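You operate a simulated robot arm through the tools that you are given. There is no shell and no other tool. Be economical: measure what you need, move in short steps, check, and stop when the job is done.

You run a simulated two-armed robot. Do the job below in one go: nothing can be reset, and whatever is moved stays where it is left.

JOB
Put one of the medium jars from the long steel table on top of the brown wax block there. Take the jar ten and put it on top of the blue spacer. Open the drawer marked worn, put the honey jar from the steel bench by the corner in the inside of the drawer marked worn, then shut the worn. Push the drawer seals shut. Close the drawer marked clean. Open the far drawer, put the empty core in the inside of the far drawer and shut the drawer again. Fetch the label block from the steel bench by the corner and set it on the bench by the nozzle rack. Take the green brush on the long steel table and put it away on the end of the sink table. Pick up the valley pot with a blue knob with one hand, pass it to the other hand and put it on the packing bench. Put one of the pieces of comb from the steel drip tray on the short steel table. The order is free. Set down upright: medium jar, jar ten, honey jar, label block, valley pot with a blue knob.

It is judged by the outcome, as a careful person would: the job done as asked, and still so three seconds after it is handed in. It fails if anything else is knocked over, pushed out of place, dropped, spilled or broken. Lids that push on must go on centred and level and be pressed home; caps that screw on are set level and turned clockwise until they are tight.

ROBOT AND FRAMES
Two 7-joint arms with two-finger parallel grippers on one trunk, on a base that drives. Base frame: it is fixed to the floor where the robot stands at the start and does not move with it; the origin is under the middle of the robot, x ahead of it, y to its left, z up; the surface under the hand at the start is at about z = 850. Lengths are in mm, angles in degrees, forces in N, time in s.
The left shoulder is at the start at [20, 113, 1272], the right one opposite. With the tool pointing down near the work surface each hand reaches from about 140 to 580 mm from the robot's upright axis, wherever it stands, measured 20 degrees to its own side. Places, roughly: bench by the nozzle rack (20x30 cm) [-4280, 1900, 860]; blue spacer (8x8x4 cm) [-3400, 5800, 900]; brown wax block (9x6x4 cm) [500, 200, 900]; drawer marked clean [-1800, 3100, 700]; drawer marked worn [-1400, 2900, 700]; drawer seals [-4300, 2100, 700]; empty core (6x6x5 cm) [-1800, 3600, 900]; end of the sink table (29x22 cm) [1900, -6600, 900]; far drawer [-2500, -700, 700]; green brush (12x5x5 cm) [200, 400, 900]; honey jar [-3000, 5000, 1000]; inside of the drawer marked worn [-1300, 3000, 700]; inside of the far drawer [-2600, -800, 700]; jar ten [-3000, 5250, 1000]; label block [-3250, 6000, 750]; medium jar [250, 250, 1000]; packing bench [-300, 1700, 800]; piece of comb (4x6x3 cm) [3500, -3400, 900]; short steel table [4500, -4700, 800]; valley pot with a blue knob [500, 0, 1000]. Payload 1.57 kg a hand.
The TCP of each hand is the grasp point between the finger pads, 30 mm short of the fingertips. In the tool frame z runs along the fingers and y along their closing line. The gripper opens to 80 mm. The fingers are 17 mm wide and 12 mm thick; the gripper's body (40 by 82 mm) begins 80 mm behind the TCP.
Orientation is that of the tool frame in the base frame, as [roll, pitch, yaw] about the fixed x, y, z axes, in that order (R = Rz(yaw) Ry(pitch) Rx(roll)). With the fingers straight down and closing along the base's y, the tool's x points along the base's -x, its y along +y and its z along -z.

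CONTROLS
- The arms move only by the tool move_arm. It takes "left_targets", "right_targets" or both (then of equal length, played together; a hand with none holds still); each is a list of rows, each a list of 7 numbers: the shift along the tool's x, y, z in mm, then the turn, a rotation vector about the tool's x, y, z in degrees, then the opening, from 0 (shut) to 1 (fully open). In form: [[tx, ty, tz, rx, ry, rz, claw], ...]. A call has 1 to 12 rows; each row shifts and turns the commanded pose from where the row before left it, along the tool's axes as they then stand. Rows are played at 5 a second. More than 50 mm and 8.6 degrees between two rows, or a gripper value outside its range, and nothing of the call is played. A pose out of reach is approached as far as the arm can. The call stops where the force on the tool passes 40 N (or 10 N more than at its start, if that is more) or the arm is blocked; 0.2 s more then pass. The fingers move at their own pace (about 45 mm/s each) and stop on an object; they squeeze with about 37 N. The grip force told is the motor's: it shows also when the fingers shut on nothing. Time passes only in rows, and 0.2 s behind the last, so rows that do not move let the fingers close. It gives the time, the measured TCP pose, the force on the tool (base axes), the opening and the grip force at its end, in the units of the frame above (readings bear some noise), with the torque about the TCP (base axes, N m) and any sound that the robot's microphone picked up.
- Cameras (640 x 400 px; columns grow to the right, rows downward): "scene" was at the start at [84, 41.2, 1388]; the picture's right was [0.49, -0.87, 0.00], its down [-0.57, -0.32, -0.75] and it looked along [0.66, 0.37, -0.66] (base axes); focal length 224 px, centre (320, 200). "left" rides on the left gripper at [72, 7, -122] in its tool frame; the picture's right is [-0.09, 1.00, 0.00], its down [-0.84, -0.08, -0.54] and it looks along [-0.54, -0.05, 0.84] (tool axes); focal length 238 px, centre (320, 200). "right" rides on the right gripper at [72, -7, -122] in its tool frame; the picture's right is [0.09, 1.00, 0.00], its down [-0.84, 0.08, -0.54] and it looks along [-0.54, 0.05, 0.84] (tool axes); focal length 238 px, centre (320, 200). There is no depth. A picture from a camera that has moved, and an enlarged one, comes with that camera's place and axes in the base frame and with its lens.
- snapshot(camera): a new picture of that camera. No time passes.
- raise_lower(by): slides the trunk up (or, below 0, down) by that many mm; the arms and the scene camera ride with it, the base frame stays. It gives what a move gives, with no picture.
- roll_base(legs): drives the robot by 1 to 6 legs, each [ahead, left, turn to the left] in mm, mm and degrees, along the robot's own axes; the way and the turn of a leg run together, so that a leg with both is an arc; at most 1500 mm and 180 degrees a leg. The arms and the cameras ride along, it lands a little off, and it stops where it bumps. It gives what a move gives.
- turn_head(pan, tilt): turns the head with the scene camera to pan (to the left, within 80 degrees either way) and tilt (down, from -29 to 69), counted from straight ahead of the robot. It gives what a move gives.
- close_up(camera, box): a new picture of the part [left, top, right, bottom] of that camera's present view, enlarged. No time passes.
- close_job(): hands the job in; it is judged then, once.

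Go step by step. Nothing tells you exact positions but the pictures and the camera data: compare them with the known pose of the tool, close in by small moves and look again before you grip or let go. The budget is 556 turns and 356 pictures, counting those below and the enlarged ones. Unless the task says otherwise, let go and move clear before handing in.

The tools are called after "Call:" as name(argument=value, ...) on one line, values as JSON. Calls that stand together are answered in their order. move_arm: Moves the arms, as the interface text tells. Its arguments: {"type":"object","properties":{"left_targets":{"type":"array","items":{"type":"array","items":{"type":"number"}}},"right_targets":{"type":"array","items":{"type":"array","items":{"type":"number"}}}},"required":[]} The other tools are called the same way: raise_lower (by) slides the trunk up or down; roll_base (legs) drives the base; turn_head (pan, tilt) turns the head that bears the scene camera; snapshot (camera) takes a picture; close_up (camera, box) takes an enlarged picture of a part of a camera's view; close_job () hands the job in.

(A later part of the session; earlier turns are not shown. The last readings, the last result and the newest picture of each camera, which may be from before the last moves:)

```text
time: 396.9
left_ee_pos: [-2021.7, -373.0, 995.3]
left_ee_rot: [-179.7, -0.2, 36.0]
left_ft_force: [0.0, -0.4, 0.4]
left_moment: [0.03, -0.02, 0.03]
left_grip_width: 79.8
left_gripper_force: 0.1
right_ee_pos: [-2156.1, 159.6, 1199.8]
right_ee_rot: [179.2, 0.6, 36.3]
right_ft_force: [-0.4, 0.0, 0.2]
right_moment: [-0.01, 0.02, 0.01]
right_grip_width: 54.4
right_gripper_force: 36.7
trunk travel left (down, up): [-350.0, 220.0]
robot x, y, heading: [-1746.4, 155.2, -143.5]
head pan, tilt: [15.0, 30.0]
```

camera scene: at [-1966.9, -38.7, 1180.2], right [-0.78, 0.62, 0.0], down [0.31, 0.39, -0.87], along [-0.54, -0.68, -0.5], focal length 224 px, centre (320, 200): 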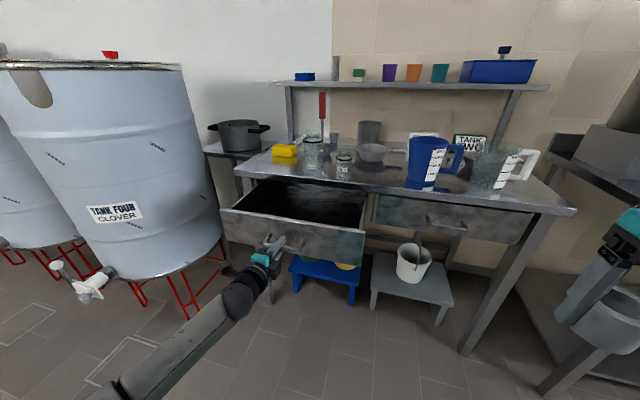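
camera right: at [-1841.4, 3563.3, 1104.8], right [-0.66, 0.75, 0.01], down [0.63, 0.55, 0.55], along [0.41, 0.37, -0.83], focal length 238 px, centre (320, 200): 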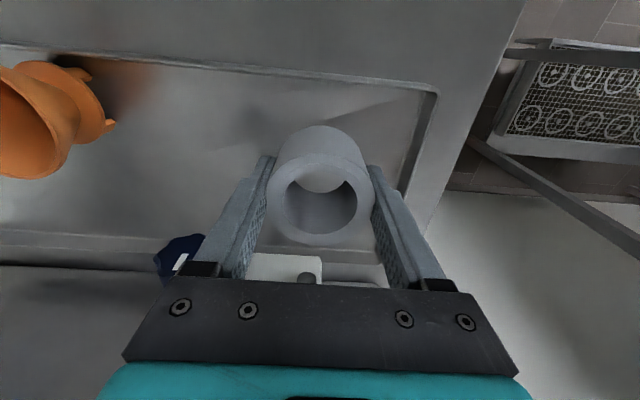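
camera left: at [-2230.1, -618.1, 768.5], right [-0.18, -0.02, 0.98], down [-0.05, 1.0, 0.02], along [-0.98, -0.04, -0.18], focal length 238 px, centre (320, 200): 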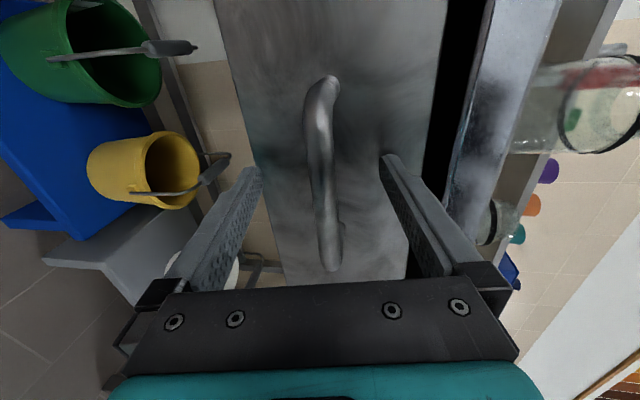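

I retract the left hand, extend the right, then approach the drawer turned ~40° to the left so the right hand comes over it.

Call:
move_arm(left_targets=[[45, -20, 0, 0, 0, 0, 0.5], [45, -20, 0, 0, 0, 0, 0.5], [45, -25, 0, 0, 0, 0, 0.5], [45, -25, 0, 0, 0, 0, 0.5], [30, -20, 0, 0, 0, 0, 0.5]], right_targets=[[-25, 0, 25, 0, 0, 0, 0.4], [-25, 0, 25, 0, 0, 0, 0.4], [-25, 0, 25, 0, 0, 0, 0.4], [-25, 0, 25, 0, 0, 0, 0.4], [0, 0, 0, 0, 0, 0, 0.4]])

Call:
roll_base(legs=[[250, 150, 0], [0, 0, 40]])

Call:
turn_head(pan=-20, tilt=45)

Call:
snapshot(camera="scene")

Call:
snapshot(camera="right")

```text
refused: row 3 steps farther than a row can; nothing moved
```

```text
time: 400.7
left_ee_pos: [-1735.3, -697.6, 995.2]
left_ee_rot: [-179.7, 0.0, 75.6]
left_ft_force: [0.6, -0.7, 0.2]
left_moment: [-0.02, -0.01, 0.02]
left_grip_width: 80.2
left_gripper_force: 0.0
right_ee_pos: [-2178.7, -371.6, 1199.2]
right_ee_rot: [179.2, 0.4, 75.9]
right_ft_force: [0.5, -0.6, -0.7]
right_moment: [-0.01, 0.01, 0.0]
right_grip_width: 54.4
right_gripper_force: 36.3
trunk travel left (down, up): [-350.0, 220.0]
robot x, y, heading: [-1859.1, -112.8, -103.8]
head pan, tilt: [15.0, 30.0]
```

```text
time: 401.7
left_ee_pos: [-1735.8, -697.3, 995.3]
left_ee_rot: [-179.7, -0.1, 75.7]
left_ft_force: [0.3, -0.8, -0.1]
left_moment: [0.02, -0.03, 0.0]
left_grip_width: 80.2
left_gripper_force: 0.0
right_ee_pos: [-2178.5, -371.7, 1199.4]
right_ee_rot: [179.1, 0.5, 75.9]
right_ft_force: [-0.3, 0.2, -0.2]
right_moment: [-0.03, 0.04, -0.03]
right_grip_width: 54.6
right_gripper_force: 36.7
trunk travel left (down, up): [-350.0, 220.0]
robot x, y, heading: [-1858.8, -118.2, -103.9]
head pan, tilt: [-20.0, 45.0]
```

```text
142 pictures are left
camera scene: at [-1907.0, -191.3, 1407.4], right [-0.83, 0.56, 0.0], down [0.39, 0.59, -0.71], along [-0.39, -0.59, -0.71], focal length 224 px, centre (320, 200)
```

scene: 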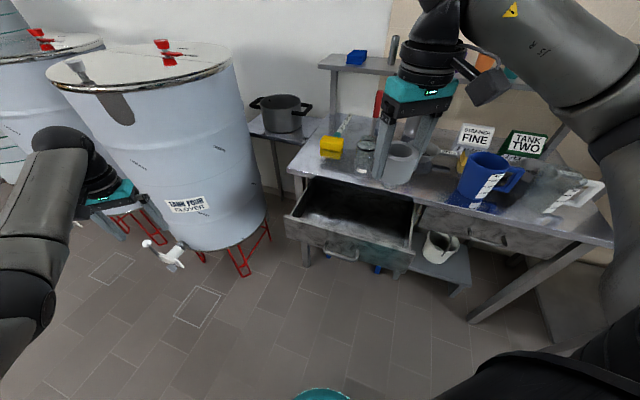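

```text
141 pictures are left
camera right: at [-2168.4, -299.3, 1320.8], right [0.99, -0.15, 0.01], down [-0.13, -0.82, 0.55], along [-0.07, -0.55, -0.83], focal length 238 px, centre (320, 200)
```

right: 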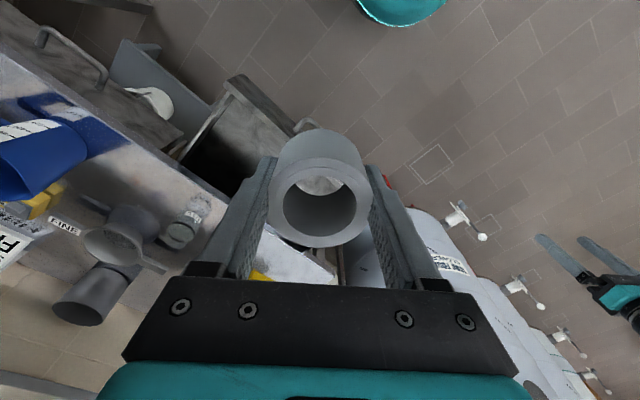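

The left hand retract was refused; tank clearance is fine but I retract it now with legal steps, then move the core over the drawer.

Call:
move_arm(left_targets=[[45, -15, 0, 0, 0, 0, 0.5], [45, -15, 0, 0, 0, 0, 0.5], [45, -15, 0, 0, 0, 0, 0.5], [45, -15, 0, 0, 0, 0, 0.5]])

Call:
roll_base(legs=[[200, -86, 0]])

Call:
snapshot(camera="scene")

Call:
snapshot(camera="right")

```text
time: 402.7
left_ee_pos: [-1748.9, -507.0, 996.3]
left_ee_rot: [-179.8, -0.2, 75.7]
left_ft_force: [-0.4, 0.6, -0.5]
left_moment: [-0.01, -0.03, 0.01]
left_grip_width: 40.0
left_gripper_force: 0.1
right_ee_pos: [-2178.1, -370.8, 1199.3]
right_ee_rot: [179.2, 0.5, 76.0]
right_ft_force: [1.0, 0.5, 0.3]
right_moment: [0.0, 0.0, 0.0]
right_grip_width: 54.5
right_gripper_force: 36.6
trunk travel left (down, up): [-350.0, 220.0]
robot x, y, heading: [-1857.8, -115.0, -104.0]
head pan, tilt: [-20.0, 45.0]
```

```text
time: 404.4
left_ee_pos: [-1881.4, -680.0, 996.2]
left_ee_rot: [-179.7, -0.1, 75.6]
left_ft_force: [-0.1, -0.4, -0.1]
left_moment: [0.02, -0.02, 0.01]
left_grip_width: 40.0
left_gripper_force: 0.0
right_ee_pos: [-2310.1, -543.8, 1199.3]
right_ee_rot: [179.2, 0.5, 75.8]
right_ft_force: [0.4, -0.1, -0.6]
right_moment: [0.0, 0.0, -0.03]
right_grip_width: 54.7
right_gripper_force: 37.1
trunk travel left (down, up): [-350.0, 220.0]
robot x, y, heading: [-1986.8, -291.5, -103.7]
head pan, tilt: [-20.0, 45.0]
```

```text
140 pictures are left
camera scene: at [-2038.8, -364.5, 1407.3], right [-0.83, 0.56, 0.0], down [0.39, 0.59, -0.71], along [-0.39, -0.59, -0.71], focal length 224 px, centre (320, 200)
```

scene: 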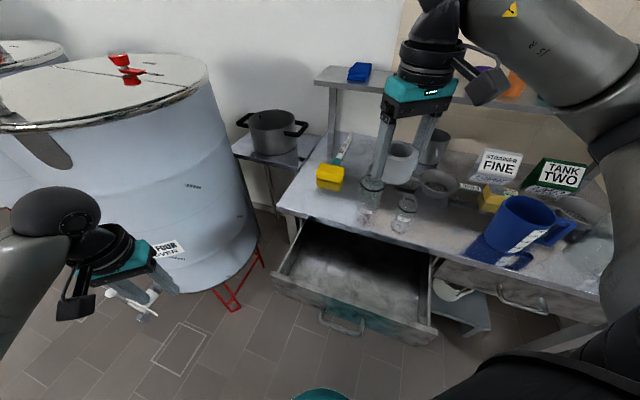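

```text
139 pictures are left
camera right: at [-2300.1, -472.4, 1320.5], right [0.99, -0.15, 0.01], down [-0.13, -0.82, 0.55], along [-0.07, -0.55, -0.84], focal length 238 px, centre (320, 200)
```

right: 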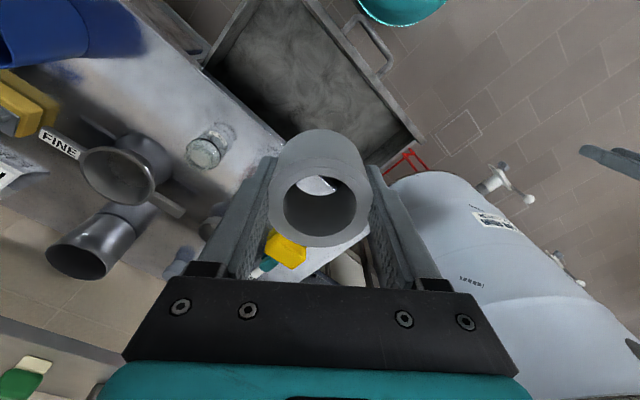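

The core is over the drawer interior; shift 15 mm inward and lower the right arm, then the trunk.

Call:
move_arm(right_targets=[[-11, -9, 20, 0, 0, 0, 0.4], [0, 0, 45, 0, 0, 0, 0.4], [0, 0, 45, 0, 0, 0, 0.4], [0, 0, 45, 0, 0, 0, 0.4], [0, 0, 45, 0, 0, 0, 0.4]])

Call:
raise_lower(by=-130)

Call:
snapshot(camera="scene")

Call:
snapshot(camera="right")

```text
time: 405.6
left_ee_pos: [-1879.9, -680.1, 995.8]
left_ee_rot: [-179.7, -0.1, 75.5]
left_ft_force: [-1.1, -0.2, -0.5]
left_moment: [0.01, -0.02, 0.02]
left_grip_width: 39.9
left_gripper_force: 0.1
right_ee_pos: [-2319.2, -553.9, 999.2]
right_ee_rot: [179.2, 0.5, 75.9]
right_ft_force: [-0.1, 0.9, -0.6]
right_moment: [0.03, -0.01, -0.03]
right_grip_width: 54.8
right_gripper_force: 37.7
trunk travel left (down, up): [-350.0, 220.0]
robot x, y, heading: [-1991.3, -288.0, -103.7]
head pan, tilt: [-20.0, 45.0]
```

```text
time: 407.2
left_ee_pos: [-1878.9, -680.8, 865.6]
left_ee_rot: [-179.7, 0.0, 75.6]
left_ft_force: [0.7, -0.2, 0.0]
left_moment: [0.03, 0.01, 0.01]
left_grip_width: 40.0
left_gripper_force: 0.0
right_ee_pos: [-2319.5, -554.7, 870.6]
right_ee_rot: [179.3, 0.5, 75.9]
right_ft_force: [-0.6, 1.0, -0.3]
right_moment: [0.04, -0.02, -0.03]
right_grip_width: 54.5
right_gripper_force: 36.4
trunk travel left (down, up): [-220.0, 350.0]
robot x, y, heading: [-1991.0, -286.6, -103.9]
head pan, tilt: [-20.0, 45.0]
```

```text
138 pictures are left
camera scene: at [-2038.2, -363.6, 1277.5], right [-0.83, 0.56, 0.0], down [0.39, 0.59, -0.71], along [-0.39, -0.59, -0.71], focal length 224 px, centre (320, 200)
```

scene: 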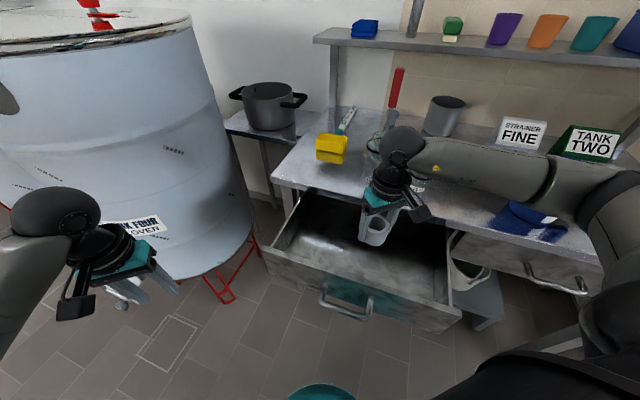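

```text
137 pictures are left
camera right: at [-2309.4, -481.6, 992.0], right [0.99, -0.15, 0.01], down [-0.13, -0.82, 0.55], along [-0.07, -0.55, -0.83], focal length 238 px, centre (320, 200)
```

right: 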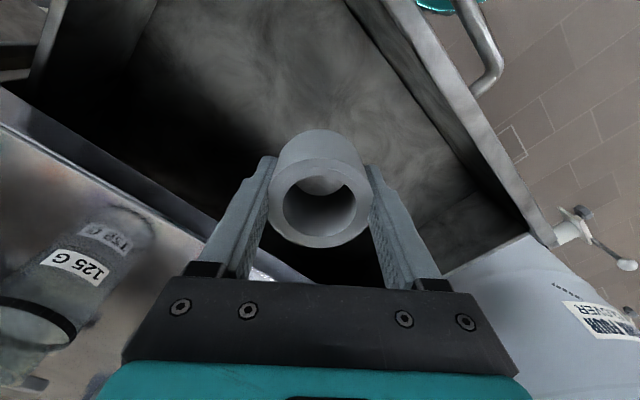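

Call:
raise_lower(by=-110)

Call:
snapshot(camera="scene")

Call:
snapshot(camera="right")

```text
time: 408.6
left_ee_pos: [-1880.8, -680.4, 755.8]
left_ee_rot: [-179.7, -0.1, 75.6]
left_ft_force: [-0.2, -0.8, -0.7]
left_moment: [-0.01, 0.02, -0.04]
left_grip_width: 40.2
left_gripper_force: 0.0
right_ee_pos: [-2320.9, -554.0, 760.9]
right_ee_rot: [179.2, 0.6, 76.0]
right_ft_force: [0.0, -0.7, -1.3]
right_moment: [-0.02, -0.01, -0.01]
right_grip_width: 54.5
right_gripper_force: 36.9
trunk travel left (down, up): [-110.0, 460.0]
robot x, y, heading: [-1988.7, -286.6, -103.4]
head pan, tilt: [-20.0, 45.0]
```

```text
136 pictures are left
camera scene: at [-2038.2, -363.6, 1167.5], right [-0.83, 0.56, 0.0], down [0.39, 0.59, -0.71], along [-0.39, -0.59, -0.71], focal length 224 px, centre (320, 200)
```

scene: 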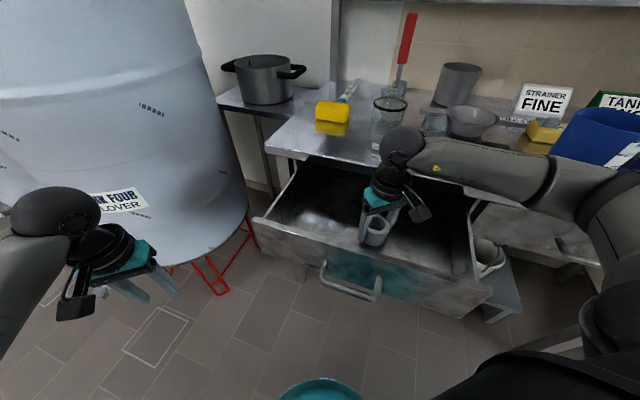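

```text
135 pictures are left
camera right: at [-2309.4, -481.6, 881.9], right [0.99, -0.15, 0.01], down [-0.13, -0.82, 0.55], along [-0.07, -0.55, -0.83], focal length 238 px, centre (320, 200)
```

right: 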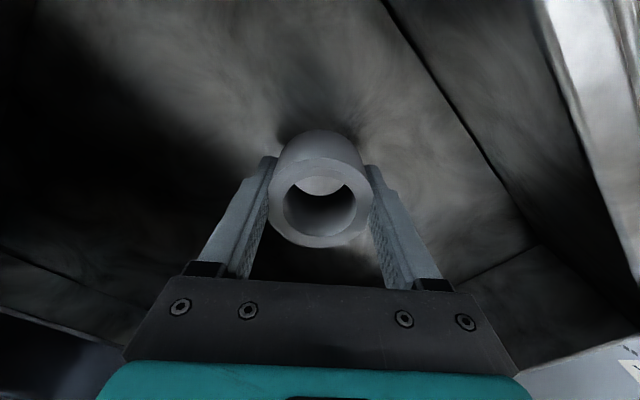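

Call:
move_arm(right_targets=[[0, 0, 6, 0, 0, 0, 0.4], [0, 0, 6, 0, 0, 0, 0.4], [0, 0, 6, 0, 0, 0, 0.4], [0, 0, 6, 0, 0, 0, 0.4], [0, 0, 5, 0, 0, 0, 0.4], [0, 0, 5, 0, 0, 0, 0.4], [0, 0, 5, 0, 0, 0, 0.4]])

```text
time: 410.0
left_ee_pos: [-1881.0, -679.4, 756.6]
left_ee_rot: [-179.9, -0.1, 75.6]
left_ft_force: [0.2, -0.2, 0.4]
left_moment: [0.02, 0.0, -0.01]
left_grip_width: 39.9
left_gripper_force: 0.1
right_ee_pos: [-2323.6, -555.9, 736.2]
right_ee_rot: [179.6, 1.3, 75.9]
right_ft_force: [-1.1, 2.2, 13.9]
right_moment: [0.4, 0.13, -0.02]
right_grip_width: 54.7
right_gripper_force: 37.0
trunk travel left (down, up): [-110.0, 460.0]
robot x, y, heading: [-1989.0, -287.1, -103.8]
head pan, tilt: [-20.0, 45.0]
stopped in row 6 (right hand): the force on the tool passed its limit at 47 N (the readings are from after the stop); the commanded pose is now the measured one
```

Call:
move_arm(right_targets=[[0, 0, -2, 0, 0, 0, 0.4], [0, 0, 0, 0, 0, 0, 0.75], [0, 0, 0, 0, 0, 0, 0.9], [0, 0, 0, 0, 0, 0, 0.9]])

Call:
raise_lower(by=200)

Call:
snapshot(camera="scene")

Call:
snapshot(camera="right")

```text
time: 411.0
left_ee_pos: [-1880.8, -679.5, 756.6]
left_ee_rot: [-179.6, -0.1, 75.5]
left_ft_force: [-0.9, -0.3, 0.6]
left_moment: [0.0, -0.03, -0.04]
left_grip_width: 40.0
left_gripper_force: 0.2
right_ee_pos: [-2321.5, -556.1, 735.2]
right_ee_rot: [179.4, 1.0, 75.8]
right_ft_force: [1.9, -0.8, 2.0]
right_moment: [0.03, 0.03, 0.02]
right_grip_width: 70.4
right_gripper_force: 0.0
trunk travel left (down, up): [-110.0, 460.0]
robot x, y, heading: [-1991.5, -289.1, -103.8]
head pan, tilt: [-20.0, 45.0]
```

```text
time: 413.1
left_ee_pos: [-1880.4, -680.5, 956.3]
left_ee_rot: [-179.7, -0.1, 75.6]
left_ft_force: [0.0, -0.4, 0.0]
left_moment: [-0.01, -0.01, -0.04]
left_grip_width: 40.1
left_gripper_force: 0.1
right_ee_pos: [-2321.8, -556.6, 936.8]
right_ee_rot: [179.4, 1.1, 75.8]
right_ft_force: [0.0, -0.4, 0.6]
right_moment: [0.01, 0.01, 0.02]
right_grip_width: 71.9
right_gripper_force: 0.1
trunk travel left (down, up): [-310.0, 260.0]
robot x, y, heading: [-1988.5, -286.5, -104.0]
head pan, tilt: [-20.0, 45.0]
```

```text
134 pictures are left
camera scene: at [-2038.3, -363.6, 1367.3], right [-0.83, 0.56, 0.0], down [0.39, 0.59, -0.71], along [-0.39, -0.59, -0.71], focal length 224 px, centre (320, 200)
```

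scene: 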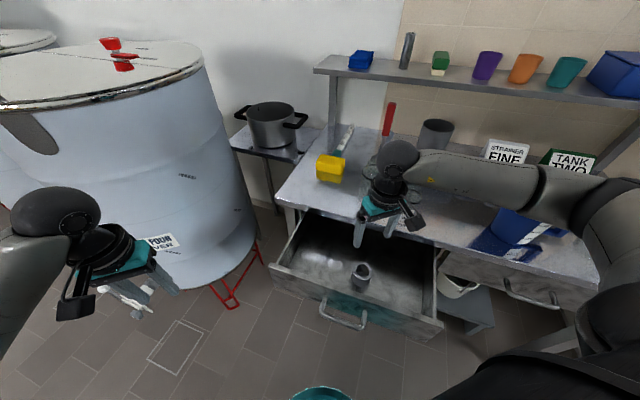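

```text
133 pictures are left
camera right: at [-2310.6, -483.0, 1056.1], right [0.99, -0.15, 0.01], down [-0.13, -0.82, 0.56], along [-0.08, -0.55, -0.83], focal length 238 px, centre (320, 200)
```

right: 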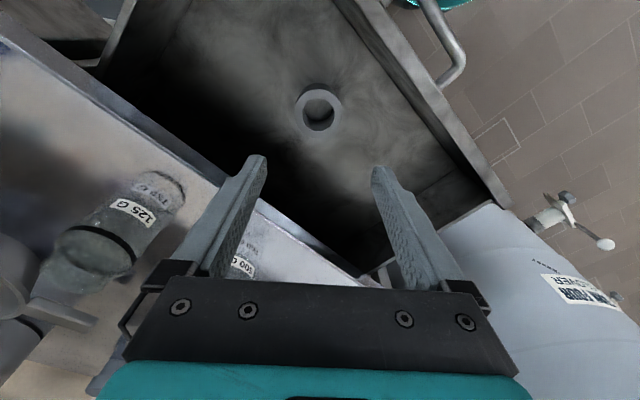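

Core is in the drawer. I back off, square up, and turn the left hand forward to shut it.

Call:
roll_base(legs=[[-350, 0, 0], [0, 0, -40]])

Call:
move_arm(left_targets=[[-10, 5, 0, 0, -8.2, 0, 0], [-10, 5, 0, 0, -8.2, 0, 0], [0, 0, 0, 0, -8.2, 0, 0], [0, 0, 0, 0, -8.2, 0, 0], [0, 0, 0, 0, -8.2, 0, 0], [0, 0, 0, 0, -8.2, 0, 0], [0, 0, 0, 0, -8.2, 0, 0], [0, 0, 0, 0, -8.2, 0, 0], [0, 0, 0, 0, -8.2, 0, 0]])

Call:
turn_head(pan=20, tilt=40)

Call:
snapshot(camera="scene")

```text
time: 417.3
left_ee_pos: [-2074.6, -315.6, 956.4]
left_ee_rot: [-179.7, -0.1, 35.6]
left_ft_force: [0.0, -0.8, -0.6]
left_moment: [0.02, -0.02, 0.0]
left_grip_width: 39.9
left_gripper_force: 0.0
right_ee_pos: [-2334.1, 63.9, 936.7]
right_ee_rot: [179.5, 1.1, 35.8]
right_ft_force: [-0.4, -0.5, -0.7]
right_moment: [0.03, -0.04, 0.03]
right_grip_width: 72.0
right_gripper_force: 0.0
trunk travel left (down, up): [-310.0, 260.0]
robot x, y, heading: [-1903.2, 57.1, -143.8]
head pan, tilt: [-20.0, 45.0]
```

```text
time: 419.3
left_ee_pos: [-2083.8, -335.0, 957.6]
left_ee_rot: [-179.4, 73.8, 36.1]
left_ft_force: [-0.1, -0.1, -0.7]
left_moment: [0.01, -0.03, 0.0]
left_grip_width: 0.1
left_gripper_force: 21.2
right_ee_pos: [-2333.2, 64.3, 935.0]
right_ee_rot: [179.4, 1.1, 35.8]
right_ft_force: [-0.1, 0.4, -0.1]
right_moment: [0.01, -0.01, 0.03]
right_grip_width: 71.8
right_gripper_force: 0.1
trunk travel left (down, up): [-310.0, 260.0]
robot x, y, heading: [-1906.6, 55.4, -143.9]
head pan, tilt: [-20.0, 45.0]
```

```text
time: 420.4
left_ee_pos: [-2085.7, -335.9, 956.6]
left_ee_rot: [-179.1, 73.7, 36.5]
left_ft_force: [0.4, -0.6, 0.8]
left_moment: [0.01, 0.0, -0.01]
left_grip_width: 0.0
left_gripper_force: 21.3
right_ee_pos: [-2332.7, 62.8, 936.4]
right_ee_rot: [179.4, 1.1, 35.9]
right_ft_force: [0.7, -0.7, -0.7]
right_moment: [0.02, -0.03, 0.0]
right_grip_width: 71.7
right_gripper_force: 0.0
trunk travel left (down, up): [-310.0, 260.0]
robot x, y, heading: [-1909.1, 59.5, -144.0]
head pan, tilt: [20.0, 40.0]
```

```text
132 pictures are left
camera scene: at [-1961.5, -18.9, 1374.6], right [-0.83, 0.56, 0.0], down [0.36, 0.53, -0.77], along [-0.43, -0.64, -0.64], focal length 224 px, centre (320, 200)
```

scene: 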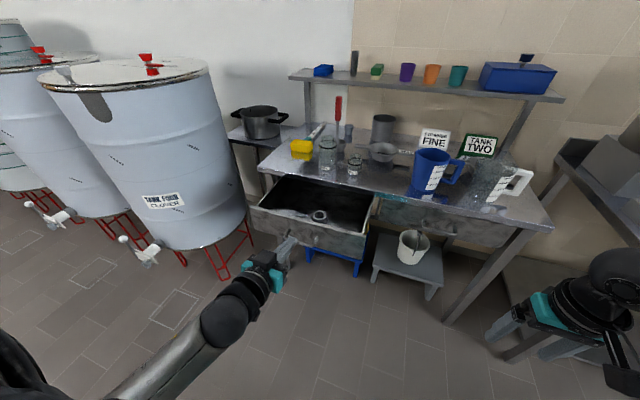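

Call:
move_arm(right_targets=[[20, 0, -40, 0, 0, 0, 0.5], [20, 0, -40, 0, 0, 0, 0.5], [20, 0, -40, 0, 0, 0, 0.5], [20, 0, -40, 0, 0, 0, 0.5], [20, 0, -40, 0, 0, 0, 0.5]])

Call:
raise_lower(by=-168)

Call:
roll_base(legs=[[150, 58, 0]])

Call:
close_up(camera="scene", box=[200, 140, 440, 300])

Call:
snapshot(camera="left")

```text
time: 421.6
left_ee_pos: [-2085.6, -335.5, 958.0]
left_ee_rot: [-179.0, 73.7, 36.6]
left_ft_force: [-0.6, 0.1, 0.6]
left_moment: [-0.02, -0.01, 0.02]
left_grip_width: 0.3
left_gripper_force: 21.2
right_ee_pos: [-2248.4, 125.7, 1133.9]
right_ee_rot: [179.5, 1.0, 35.7]
right_ft_force: [-0.2, 0.3, 1.2]
right_moment: [-0.01, 0.01, 0.0]
right_grip_width: 40.0
right_gripper_force: 0.1
trunk travel left (down, up): [-310.0, 260.0]
robot x, y, heading: [-1905.9, 56.9, -143.9]
head pan, tilt: [20.0, 40.0]
```

```text
time: 423.5
left_ee_pos: [-2086.0, -334.9, 790.1]
left_ee_rot: [-179.1, 73.7, 36.5]
left_ft_force: [0.4, 0.1, -0.2]
left_moment: [0.04, 0.0, -0.01]
left_grip_width: 0.0
left_gripper_force: 22.0
right_ee_pos: [-2250.0, 126.3, 966.3]
right_ee_rot: [179.3, 1.2, 35.8]
right_ft_force: [0.3, 0.2, 0.3]
right_moment: [-0.01, 0.02, -0.01]
right_grip_width: 40.1
right_gripper_force: 0.0
trunk travel left (down, up): [-142.0, 428.0]
robot x, y, heading: [-1904.9, 57.0, -143.7]
head pan, tilt: [20.0, 40.0]
```

```text
time: 424.9
left_ee_pos: [-2170.0, -470.1, 790.2]
left_ee_rot: [-179.2, 73.7, 36.5]
left_ft_force: [0.4, 0.2, -0.5]
left_moment: [-0.01, 0.01, 0.0]
left_grip_width: 0.1
left_gripper_force: 21.1
right_ee_pos: [-2335.9, -8.2, 965.9]
right_ee_rot: [179.4, 1.1, 35.8]
right_ft_force: [0.1, -0.3, 0.5]
right_moment: [0.01, 0.01, -0.01]
right_grip_width: 39.9
right_gripper_force: 0.0
trunk travel left (down, up): [-142.0, 428.0]
robot x, y, heading: [-1994.2, -76.5, -143.6]
head pan, tilt: [20.0, 40.0]
```

```text
2.50 times, centred on (320, 220) of scene
camera zoom: at [-2047.2, -153.4, 1206.6], right [-0.83, 0.56, 0.0], down [0.36, 0.53, -0.77], along [-0.43, -0.64, -0.64], focal length 559 px, centre (320, 150)
```

zoom: 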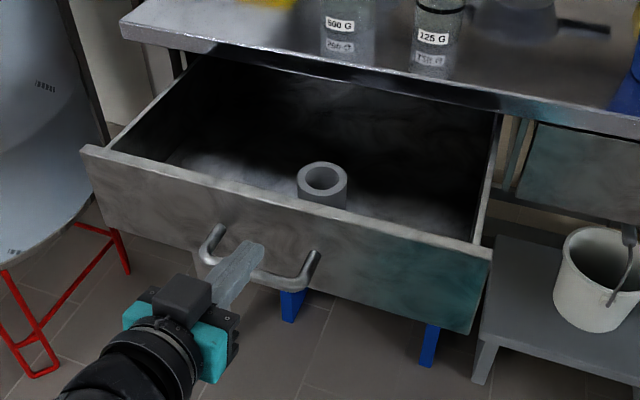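

```text
130 pictures are left
camera left: at [-2055.1, -395.8, 754.1], right [0.56, -0.82, 0.08], down [0.19, 0.23, 0.96], along [-0.81, -0.52, 0.28], focal length 238 px, centre (320, 200)
```

left: 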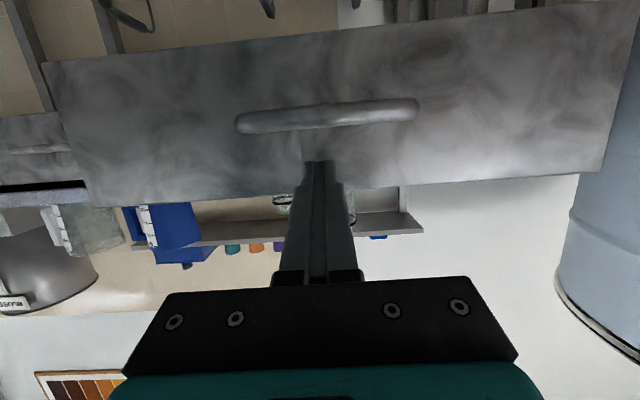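

Call:
roll_base(legs=[[240, 0, 0]])

Call:
move_arm(left_targets=[[-3, 0, 9.5, 0, 0, 0, 0], [-3, 0, 9.5, 0, 0, 0, 0], [-3, 0, 9.5, 0, 0, 0, 0], [-3, 0, 9.5, 0, 0, 0, 0], [-3, 0, 9.5, 0, 0, 0, 0]])

Call:
close_up(camera="scene", box=[180, 120, 460, 290])

```text
time: 426.6
left_ee_pos: [-2361.3, -610.1, 788.8]
left_ee_rot: [-179.0, 73.6, 36.6]
left_ft_force: [-0.9, 0.4, -0.3]
left_moment: [-0.01, -0.03, 0.01]
left_grip_width: 0.1
left_gripper_force: 21.4
right_ee_pos: [-2526.7, -149.8, 966.5]
right_ee_rot: [179.5, 1.1, 35.9]
right_ft_force: [-0.1, -0.3, -0.1]
right_moment: [-0.01, -0.04, 0.01]
right_grip_width: 40.0
right_gripper_force: 0.2
trunk travel left (down, up): [-142.0, 428.0]
robot x, y, heading: [-2181.7, -217.8, -144.0]
head pan, tilt: [20.0, 40.0]
```

```text
time: 427.5
left_ee_pos: [-2380.9, -624.2, 790.1]
left_ee_rot: [-179.2, 73.5, 36.5]
left_ft_force: [22.6, 13.8, 9.9]
left_moment: [-0.17, 0.24, 0.08]
left_grip_width: 0.1
left_gripper_force: 21.1
right_ee_pos: [-2523.6, -146.6, 968.0]
right_ee_rot: [179.5, 1.3, 36.0]
right_ft_force: [0.5, 0.4, 0.1]
right_moment: [-0.02, 0.0, 0.0]
right_grip_width: 39.8
right_gripper_force: 0.0
trunk travel left (down, up): [-142.0, 428.0]
robot x, y, heading: [-2180.9, -216.1, -143.3]
head pan, tilt: [20.0, 40.0]
stopped in row 4 (left hand): the force on the tool passed its limit at 52 N (the readings are from after the stop); the commanded pose is now the measured one
```

```text
2.29 times, centred on (320, 205) of scene
camera zoom: at [-2234.9, -291.0, 1207.1], right [-0.83, 0.55, 0.0], down [0.35, 0.53, -0.77], along [-0.43, -0.64, -0.64], focal length 511 px, centre (320, 189)
```

zoom: 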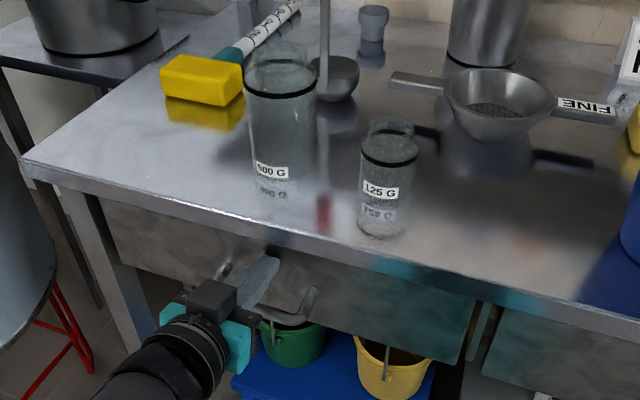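

Far drawer is shut flush with its neighbour. Now back off, restore the left hand, turn round and return to the long table for the brush.

Call:
roll_base(legs=[[-450, 0, 0]])

Call:
raise_lower(by=250)

Call:
move_arm(left_targets=[[0, 0, 0, 0, 8.2, 0, 1], [0, 0, 0, 0, 8.2, 0, 1], [0, 0, 0, 0, 8.2, 0, 1], [0, 0, 0, 0, 8.2, 0, 1], [0, 0, 0, 0, 8.2, 0, 1], [0, 0, 0, 0, 8.2, 0, 1], [0, 0, 0, 0, 8.2, 0, 1], [0, 0, 0, 0, 8.2, 0, 1], [0, 0, 0, 0, 8, 0, 1]])

Call:
roll_base(legs=[[0, 0, 90], [0, 0, 90], [986, -1049, 0]])

Call:
turn_head(pan=10, tilt=40)

Call:
snapshot(camera="scene")

```text
time: 430.2
left_ee_pos: [-2018.5, -359.1, 788.3]
left_ee_rot: [-179.2, 73.3, 36.7]
left_ft_force: [-0.8, -0.2, -0.7]
left_moment: [0.03, 0.01, -0.01]
left_grip_width: 0.0
left_gripper_force: 21.5
right_ee_pos: [-2163.3, 117.2, 966.7]
right_ee_rot: [179.4, 1.0, 36.0]
right_ft_force: [0.2, 0.8, 0.2]
right_moment: [-0.02, 0.0, 0.03]
right_grip_width: 40.3
right_gripper_force: 0.1
trunk travel left (down, up): [-142.0, 428.0]
robot x, y, heading: [-1817.2, 51.7, -143.4]
head pan, tilt: [20.0, 40.0]
```

```text
time: 432.8
left_ee_pos: [-2019.6, -358.0, 1037.3]
left_ee_rot: [-179.2, 73.2, 36.7]
left_ft_force: [-0.3, 0.1, -0.2]
left_moment: [0.05, -0.01, 0.04]
left_grip_width: 0.1
left_gripper_force: 21.6
right_ee_pos: [-2164.2, 116.1, 1216.8]
right_ee_rot: [179.4, 1.1, 36.1]
right_ft_force: [-0.7, -0.3, -0.7]
right_moment: [-0.04, 0.02, 0.0]
right_grip_width: 39.9
right_gripper_force: 0.0
trunk travel left (down, up): [-392.0, 178.0]
robot x, y, heading: [-1821.5, 52.2, -143.3]
head pan, tilt: [20.0, 40.0]
```

```text
time: 434.8
left_ee_pos: [-2020.0, -357.8, 1036.3]
left_ee_rot: [-179.8, -0.6, 36.0]
left_ft_force: [-0.2, -0.5, 0.4]
left_moment: [-0.02, -0.03, 0.04]
left_grip_width: 79.9
left_gripper_force: 0.1
right_ee_pos: [-2163.3, 116.7, 1216.9]
right_ee_rot: [179.5, 1.2, 36.0]
right_ft_force: [0.9, -0.5, 0.3]
right_moment: [-0.01, 0.01, -0.03]
right_grip_width: 40.0
right_gripper_force: 0.0
trunk travel left (down, up): [-392.0, 178.0]
robot x, y, heading: [-1823.9, 47.5, -143.8]
head pan, tilt: [20.0, 40.0]
```

```text
time: 449.7
left_ee_pos: [-200.6, 212.7, 1039.0]
left_ee_rot: [-179.8, -0.3, -143.7]
left_ft_force: [-0.6, -0.8, -0.4]
left_moment: [0.0, 0.0, -0.01]
left_grip_width: 79.8
left_gripper_force: 0.2
right_ee_pos: [-53.9, -262.3, 1216.1]
right_ee_rot: [179.3, 1.2, -143.6]
right_ft_force: [0.3, 0.1, -0.2]
right_moment: [-0.02, 0.01, 0.01]
right_grip_width: 39.8
right_gripper_force: 0.1
trunk travel left (down, up): [-392.0, 178.0]
robot x, y, heading: [-397.6, -195.2, 37.0]
head pan, tilt: [20.0, 40.0]
```

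```text
time: 450.4
left_ee_pos: [-201.8, 212.4, 1038.0]
left_ee_rot: [-179.8, -0.2, -143.7]
left_ft_force: [-0.1, -0.1, 0.4]
left_moment: [-0.01, -0.01, 0.04]
left_grip_width: 80.2
left_gripper_force: 0.1
right_ee_pos: [-54.6, -263.3, 1217.1]
right_ee_rot: [179.5, 1.1, -143.6]
right_ft_force: [0.6, 0.0, -0.1]
right_moment: [0.01, -0.04, 0.0]
right_grip_width: 40.1
right_gripper_force: 0.3
trunk travel left (down, up): [-392.0, 178.0]
robot x, y, heading: [-398.7, -196.2, 36.8]
head pan, tilt: [10.0, 40.0]
```

```text
128 pictures are left
camera scene: at [-331.7, -130.1, 1456.7], right [0.73, -0.68, 0.0], down [-0.44, -0.47, -0.77], along [0.52, 0.56, -0.64], focal length 224 px, centre (320, 200)
```

scene: 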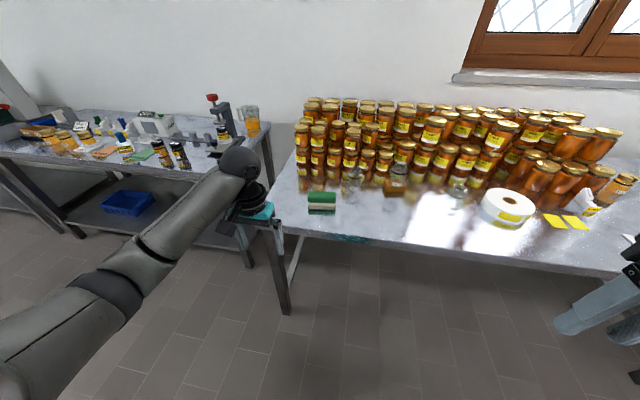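

Call:
roll_base(legs=[[310, -73, 0]])

Call:
snapshot(camera="left")

Call:
snapshot(camera="scene")

```text
time: 452.5
left_ee_pos: [90.5, 338.3, 1037.8]
left_ee_rot: [-179.9, -0.3, -143.6]
left_ft_force: [0.6, 0.4, -0.1]
left_moment: [-0.01, 0.04, 0.01]
left_grip_width: 80.2
left_gripper_force: 0.0
right_ee_pos: [236.5, -136.3, 1216.7]
right_ee_rot: [179.4, 1.1, -143.6]
right_ft_force: [0.3, 0.5, 0.0]
right_moment: [-0.02, 0.03, 0.03]
right_grip_width: 40.0
right_gripper_force: 0.0
trunk travel left (down, up): [-392.0, 178.0]
robot x, y, heading: [-107.1, -71.4, 36.8]
head pan, tilt: [10.0, 40.0]
```

```text
127 pictures are left
camera left: at [28.1, 301.3, 1159.5], right [-0.51, 0.86, 0.0], down [0.72, 0.44, 0.54], along [0.46, 0.27, -0.84], focal length 238 px, centre (320, 200)
```

left: 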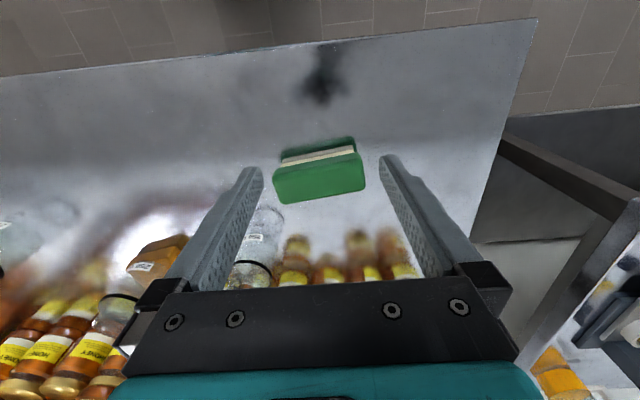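

```text
126 pictures are left
camera scene: at [-40.3, -3.8, 1456.6], right [0.73, -0.68, 0.0], down [-0.44, -0.47, -0.77], along [0.52, 0.56, -0.64], focal length 224 px, centre (320, 200)
```

scene: 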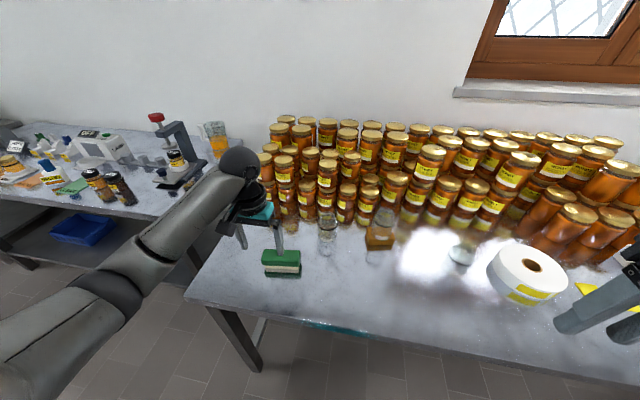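

Brush centre ≈[149,371], long axis at ~135°. I yaw the left hand 82° so it closes across the brush, then move over it.

Call:
move_arm(left_targets=[[0, 0, 0, 0, 0, 8.2, 1], [0, 0, 0, 0, 0, 8.2, 1], [0, 0, 0, 0, 0, 8.2, 1], [0, 0, 0, 0, 0, 8.2, 1], [0, 0, 0, 0, 0, 8.2, 1], [0, 0, 0, 0, 0, 8.2, 1], [0, 0, 0, 0, 0, 8.2, 1], [0, 0, 0, 0, 0, 8.2, 1], [0, 0, 0, 0, 0, 8.2, 1], [0, 0, 0, 0, 0, 8.2, 1]])

Call:
roll_base(legs=[[66, -9, 0]])

Call:
snapshot(camera="left")

Call:
close_up(camera="scene", box=[200, 160, 360, 300])

```text
time: 454.7
left_ee_pos: [89.5, 338.2, 1038.1]
left_ee_rot: [-179.6, 0.1, 134.0]
left_ft_force: [0.2, -0.2, 0.9]
left_moment: [0.0, -0.02, 0.0]
left_grip_width: 79.8
left_gripper_force: 0.0
right_ee_pos: [236.4, -136.1, 1217.6]
right_ee_rot: [179.4, 1.1, -143.6]
right_ft_force: [-0.9, -1.0, 0.1]
right_moment: [-0.01, 0.0, 0.01]
right_grip_width: 40.0
right_gripper_force: 0.1
trunk travel left (down, up): [-392.0, 178.0]
robot x, y, heading: [-106.4, -71.8, 36.9]
head pan, tilt: [10.0, 40.0]
```

```text
time: 455.7
left_ee_pos: [147.7, 370.4, 1038.2]
left_ee_rot: [-179.6, 0.2, 134.3]
left_ft_force: [-0.2, 0.5, -1.2]
left_moment: [-0.02, 0.06, 0.02]
left_grip_width: 80.1
left_gripper_force: 0.0
right_ee_pos: [294.6, -104.6, 1215.3]
right_ee_rot: [179.4, 1.0, -143.6]
right_ft_force: [0.2, 0.5, 0.5]
right_moment: [-0.04, -0.01, 0.01]
right_grip_width: 40.0
right_gripper_force: 0.0
trunk travel left (down, up): [-392.0, 178.0]
robot x, y, heading: [-49.0, -40.2, 36.7]
head pan, tilt: [10.0, 40.0]
```

```text
125 pictures are left
camera left: at [103.5, 427.1, 1158.8], right [0.78, 0.63, -0.01], down [0.53, -0.65, 0.54], along [0.34, -0.43, -0.84], focal length 238 px, centre (320, 200)
```

left: 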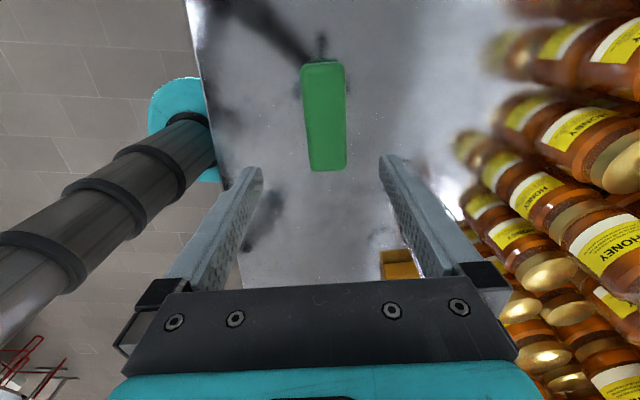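

```text
2.86 times, centred on (280, 230) of scene
camera zoom: at [18.0, 28.6, 1456.6], right [0.73, -0.69, 0.0], down [-0.44, -0.47, -0.77], along [0.52, 0.56, -0.64], focal length 639 px, centre (434, 114)
```

zoom: 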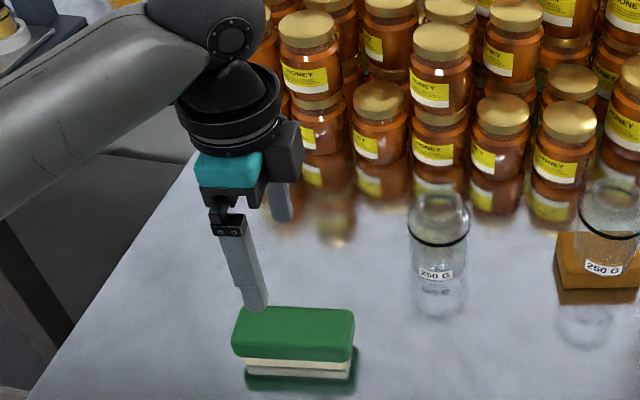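

Call:
raise_lower(by=-100)

Call:
snapshot(camera="left")

```text
time: 457.0
left_ee_pos: [147.9, 370.2, 937.5]
left_ee_rot: [-179.6, 0.2, 134.2]
left_ft_force: [0.4, -0.6, 0.0]
left_moment: [0.0, 0.01, -0.01]
left_grip_width: 80.2
left_gripper_force: 0.0
right_ee_pos: [294.0, -104.8, 1117.1]
right_ee_rot: [179.3, 1.0, -143.6]
right_ft_force: [-0.1, -0.2, -0.5]
right_moment: [0.01, 0.01, 0.01]
right_grip_width: 39.7
right_gripper_force: 0.1
trunk travel left (down, up): [-292.0, 278.0]
robot x, y, heading: [-47.0, -37.9, 36.6]
head pan, tilt: [10.0, 40.0]
```

```text
123 pictures are left
camera left: at [102.6, 426.6, 1059.3], right [0.78, 0.63, -0.01], down [0.53, -0.65, 0.55], along [0.34, -0.43, -0.84], focal length 238 px, centre (320, 200)
```

left: 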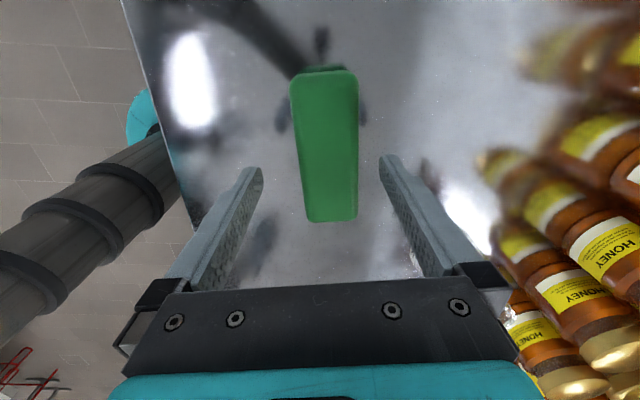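

Call:
move_arm(left_targets=[[0, 4, 0, 0, 0, 0, 1]])

Call:
raise_lower(by=-49)

Call:
move_arm(left_targets=[[0, 0, 0, 0, 0, 0, 0.7], [0, 0, 0, 0, 0, 0, 0.3], [0, 0, 0, 0, 0, 0, 0.3], [0, 0, 0, 0, 0, 0, 0.3]])

Call:
raise_lower(by=200)

Call:
snapshot(camera="left")

Call:
snapshot(camera="scene")

```text
time: 457.4
left_ee_pos: [150.9, 372.6, 938.1]
left_ee_rot: [-179.6, 0.1, 134.2]
left_ft_force: [0.1, -0.2, 0.5]
left_moment: [0.02, -0.04, -0.01]
left_grip_width: 79.8
left_gripper_force: 0.0
right_ee_pos: [292.9, -104.3, 1116.8]
right_ee_rot: [179.4, 1.1, -143.7]
right_ft_force: [0.2, -0.4, 0.1]
right_moment: [0.0, 0.0, 0.0]
right_grip_width: 39.9
right_gripper_force: 0.1
trunk travel left (down, up): [-292.0, 278.0]
robot x, y, heading: [-53.2, -41.1, 36.5]
head pan, tilt: [10.0, 40.0]
```

```text
time: 458.3
left_ee_pos: [149.0, 373.6, 889.9]
left_ee_rot: [-179.6, 0.2, 134.2]
left_ft_force: [0.0, -0.2, -0.3]
left_moment: [-0.01, 0.01, 0.03]
left_grip_width: 79.9
left_gripper_force: 0.1
right_ee_pos: [294.8, -104.3, 1067.2]
right_ee_rot: [179.4, 1.1, -143.7]
right_ft_force: [0.2, -0.2, 0.0]
right_moment: [0.0, 0.02, 0.0]
right_grip_width: 39.7
right_gripper_force: 0.1
trunk travel left (down, up): [-243.0, 327.0]
robot x, y, heading: [-49.1, -37.4, 36.7]
head pan, tilt: [10.0, 40.0]
```

```text
time: 459.3
left_ee_pos: [150.1, 373.3, 890.4]
left_ee_rot: [-179.7, 0.2, 134.3]
left_ft_force: [0.8, 0.3, 0.1]
left_moment: [0.04, -0.05, 0.0]
left_grip_width: 45.4
left_gripper_force: 29.8
right_ee_pos: [293.8, -105.0, 1066.8]
right_ee_rot: [179.4, 1.1, -143.7]
right_ft_force: [-0.9, -0.2, 0.4]
right_moment: [-0.02, 0.0, 0.01]
right_grip_width: 40.1
right_gripper_force: 0.0
trunk travel left (down, up): [-243.0, 327.0]
robot x, y, heading: [-49.6, -37.9, 36.6]
head pan, tilt: [10.0, 40.0]
```

```text
time: 461.5
left_ee_pos: [151.1, 375.0, 1089.1]
left_ee_rot: [-179.6, 0.2, 134.2]
left_ft_force: [-0.2, 0.1, 0.4]
left_moment: [0.0, -0.03, 0.01]
left_grip_width: 45.6
left_gripper_force: 36.8
right_ee_pos: [295.2, -104.7, 1266.3]
right_ee_rot: [179.4, 1.1, -143.7]
right_ft_force: [0.5, 0.6, 0.1]
right_moment: [-0.03, 0.0, -0.04]
right_grip_width: 39.9
right_gripper_force: 0.0
trunk travel left (down, up): [-443.0, 127.0]
robot x, y, heading: [-43.6, -38.5, 36.7]
head pan, tilt: [10.0, 40.0]
```

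```text
122 pictures are left
camera left: at [105.5, 429.5, 1210.1], right [0.78, 0.63, -0.01], down [0.53, -0.65, 0.55], along [0.34, -0.43, -0.84], focal length 238 px, centre (320, 200)
```

left: 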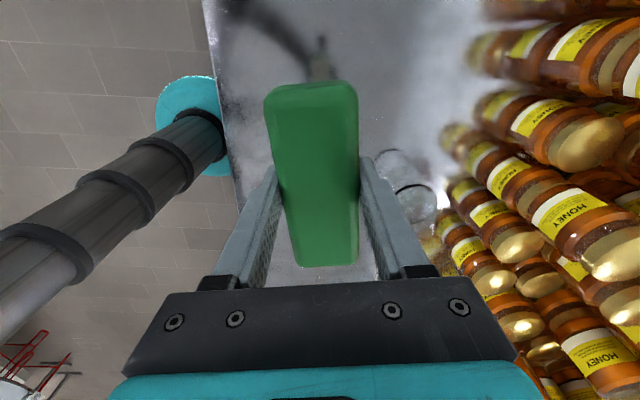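

```text
121 pictures are left
camera scene: at [17.0, 28.2, 1507.6], right [0.73, -0.69, 0.0], down [-0.44, -0.47, -0.77], along [0.52, 0.56, -0.64], focal length 224 px, centre (320, 200)
```

scene: 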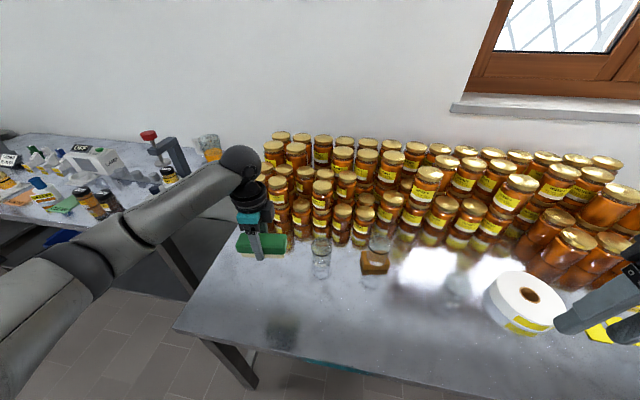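

Brush held. I back off and look along the room to the right for the drip tray and the sink.

Call:
roll_base(legs=[[-500, 0, 0]])

Call:
turn_head(pan=-75, tilt=18)

Call:
snapshot(camera="scene")

```text
time: 464.5
left_ee_pos: [-251.8, 74.1, 1088.7]
left_ee_rot: [-179.6, 0.2, 134.3]
left_ft_force: [-0.7, 0.4, -1.2]
left_moment: [-0.02, -0.02, 0.0]
left_grip_width: 45.4
left_gripper_force: 37.4
right_ee_pos: [-106.8, -403.8, 1268.1]
right_ee_rot: [179.4, 1.1, -143.5]
right_ft_force: [0.2, -1.0, 1.0]
right_moment: [0.0, -0.01, 0.02]
right_grip_width: 40.1
right_gripper_force: 0.0
trunk travel left (down, up): [-443.0, 127.0]
robot x, y, heading: [-448.5, -340.1, 36.9]
head pan, tilt: [10.0, 40.0]
```

```text
time: 466.1
left_ee_pos: [-251.4, 73.8, 1090.3]
left_ee_rot: [-179.6, 0.2, 134.4]
left_ft_force: [0.0, 0.0, -1.3]
left_moment: [0.03, -0.02, 0.0]
left_grip_width: 45.5
left_gripper_force: 36.9
right_ee_pos: [-105.4, -404.5, 1266.6]
right_ee_rot: [179.4, 1.1, -143.5]
right_ft_force: [0.0, -0.4, 0.1]
right_moment: [0.0, 0.0, 0.01]
right_grip_width: 39.8
right_gripper_force: 0.1
trunk travel left (down, up): [-443.0, 127.0]
robot x, y, heading: [-447.9, -342.0, 37.0]
head pan, tilt: [-75.0, 18.0]
```

```text
120 pictures are left
camera scene: at [-368.2, -391.1, 1542.3], right [-0.62, -0.79, 0.0], down [-0.24, 0.19, -0.95], along [0.75, -0.59, -0.31], focal length 224 px, centre (320, 200)
```

scene: 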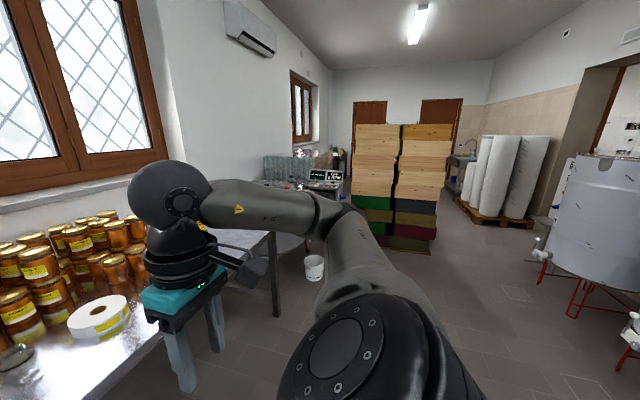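

The way on is between the hive stack and the tanks. I bring both hands forward and inward to be narrow.

Call:
move_arm(left_targets=[[-22, 14, 0, 0, 0, 0, 0.3], [-22, 14, 0, 0, 0, 0, 0.3], [-22, 14, 0, 0, 0, 0, 0.3], [-22, 14, 0, 0, 0, 0, 0.3], [-22, 14, 0, 0, 0, 0, 0.3]], right_targets=[[-42, 24, 0, 0, 0, 0, 0.5], [-42, 24, 0, 0, 0, 0, 0.5], [-42, 24, 0, 0, 0, 0, 0.5], [-42, 24, 0, 0, 0, 0, 0.5], [-42, 24, 0, 0, 0, 0, 0.5]])

Call:
roll_base(legs=[[-1250, 0, 0], [0, 0, -90]])

Call:
turn_head(pan=0, tilt=15)

Call:
snapshot(camera="scene")

```text
time: 467.2
left_ee_pos: [-123.5, 45.4, 1089.2]
left_ee_rot: [-179.7, 0.2, 134.4]
left_ft_force: [-0.1, -0.2, -0.7]
left_moment: [0.01, 0.05, 0.03]
left_grip_width: 45.5
left_gripper_force: 36.9
right_ee_pos: [-6.5, -180.2, 1270.0]
right_ee_rot: [179.5, 0.9, -143.4]
right_ft_force: [0.8, -0.6, -0.2]
right_moment: [0.0, -0.01, 0.01]
right_grip_width: 40.2
right_gripper_force: 0.1
trunk travel left (down, up): [-443.0, 127.0]
robot x, y, heading: [-454.0, -339.2, 37.2]
head pan, tilt: [-75.0, 18.0]
```

```text
time: 477.4
left_ee_pos: [-1069.8, -1423.0, 1089.1]
left_ee_rot: [-179.6, 0.2, 43.7]
left_ft_force: [-0.4, 0.1, -1.0]
left_moment: [0.03, 0.01, 0.01]
left_grip_width: 45.6
left_gripper_force: 37.1
right_ee_pos: [-1296.6, -1534.3, 1273.7]
right_ee_rot: [179.5, 1.1, 125.9]
right_ft_force: [-0.4, 0.2, 0.5]
right_moment: [0.02, 0.03, -0.02]
right_grip_width: 40.0
right_gripper_force: 0.1
trunk travel left (down, up): [-443.0, 127.0]
robot x, y, heading: [-1449.3, -1088.0, -53.7]
head pan, tilt: [-75.0, 18.0]
```

```text
time: 478.9
left_ee_pos: [-1068.5, -1421.6, 1089.9]
left_ee_rot: [-179.7, 0.2, 43.7]
left_ft_force: [-0.1, -0.6, -0.9]
left_moment: [0.0, 0.02, -0.04]
left_grip_width: 45.3
left_gripper_force: 37.1
right_ee_pos: [-1297.7, -1534.0, 1273.0]
right_ee_rot: [179.3, 1.1, 125.9]
right_ft_force: [-0.4, -0.3, -0.4]
right_moment: [0.01, -0.02, 0.02]
right_grip_width: 40.1
right_gripper_force: 0.1
trunk travel left (down, up): [-443.0, 127.0]
robot x, y, heading: [-1450.0, -1092.2, -53.6]
head pan, tilt: [0.0, 15.0]
```

```text
119 pictures are left
camera scene: at [-1387.6, -1173.9, 1547.2], right [-0.81, -0.59, 0.0], down [-0.15, 0.21, -0.97], along [0.57, -0.78, -0.26], focal length 224 px, centre (320, 200)
```

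scene: 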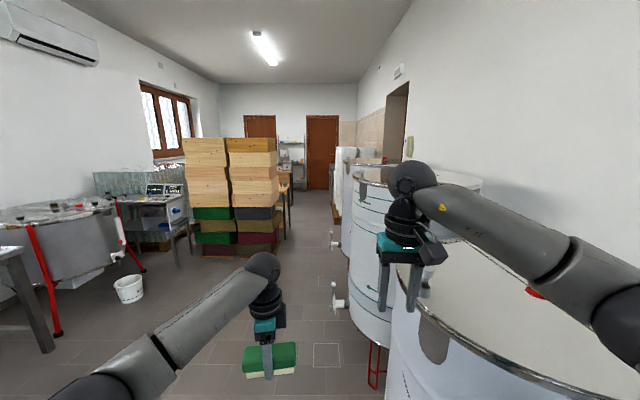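

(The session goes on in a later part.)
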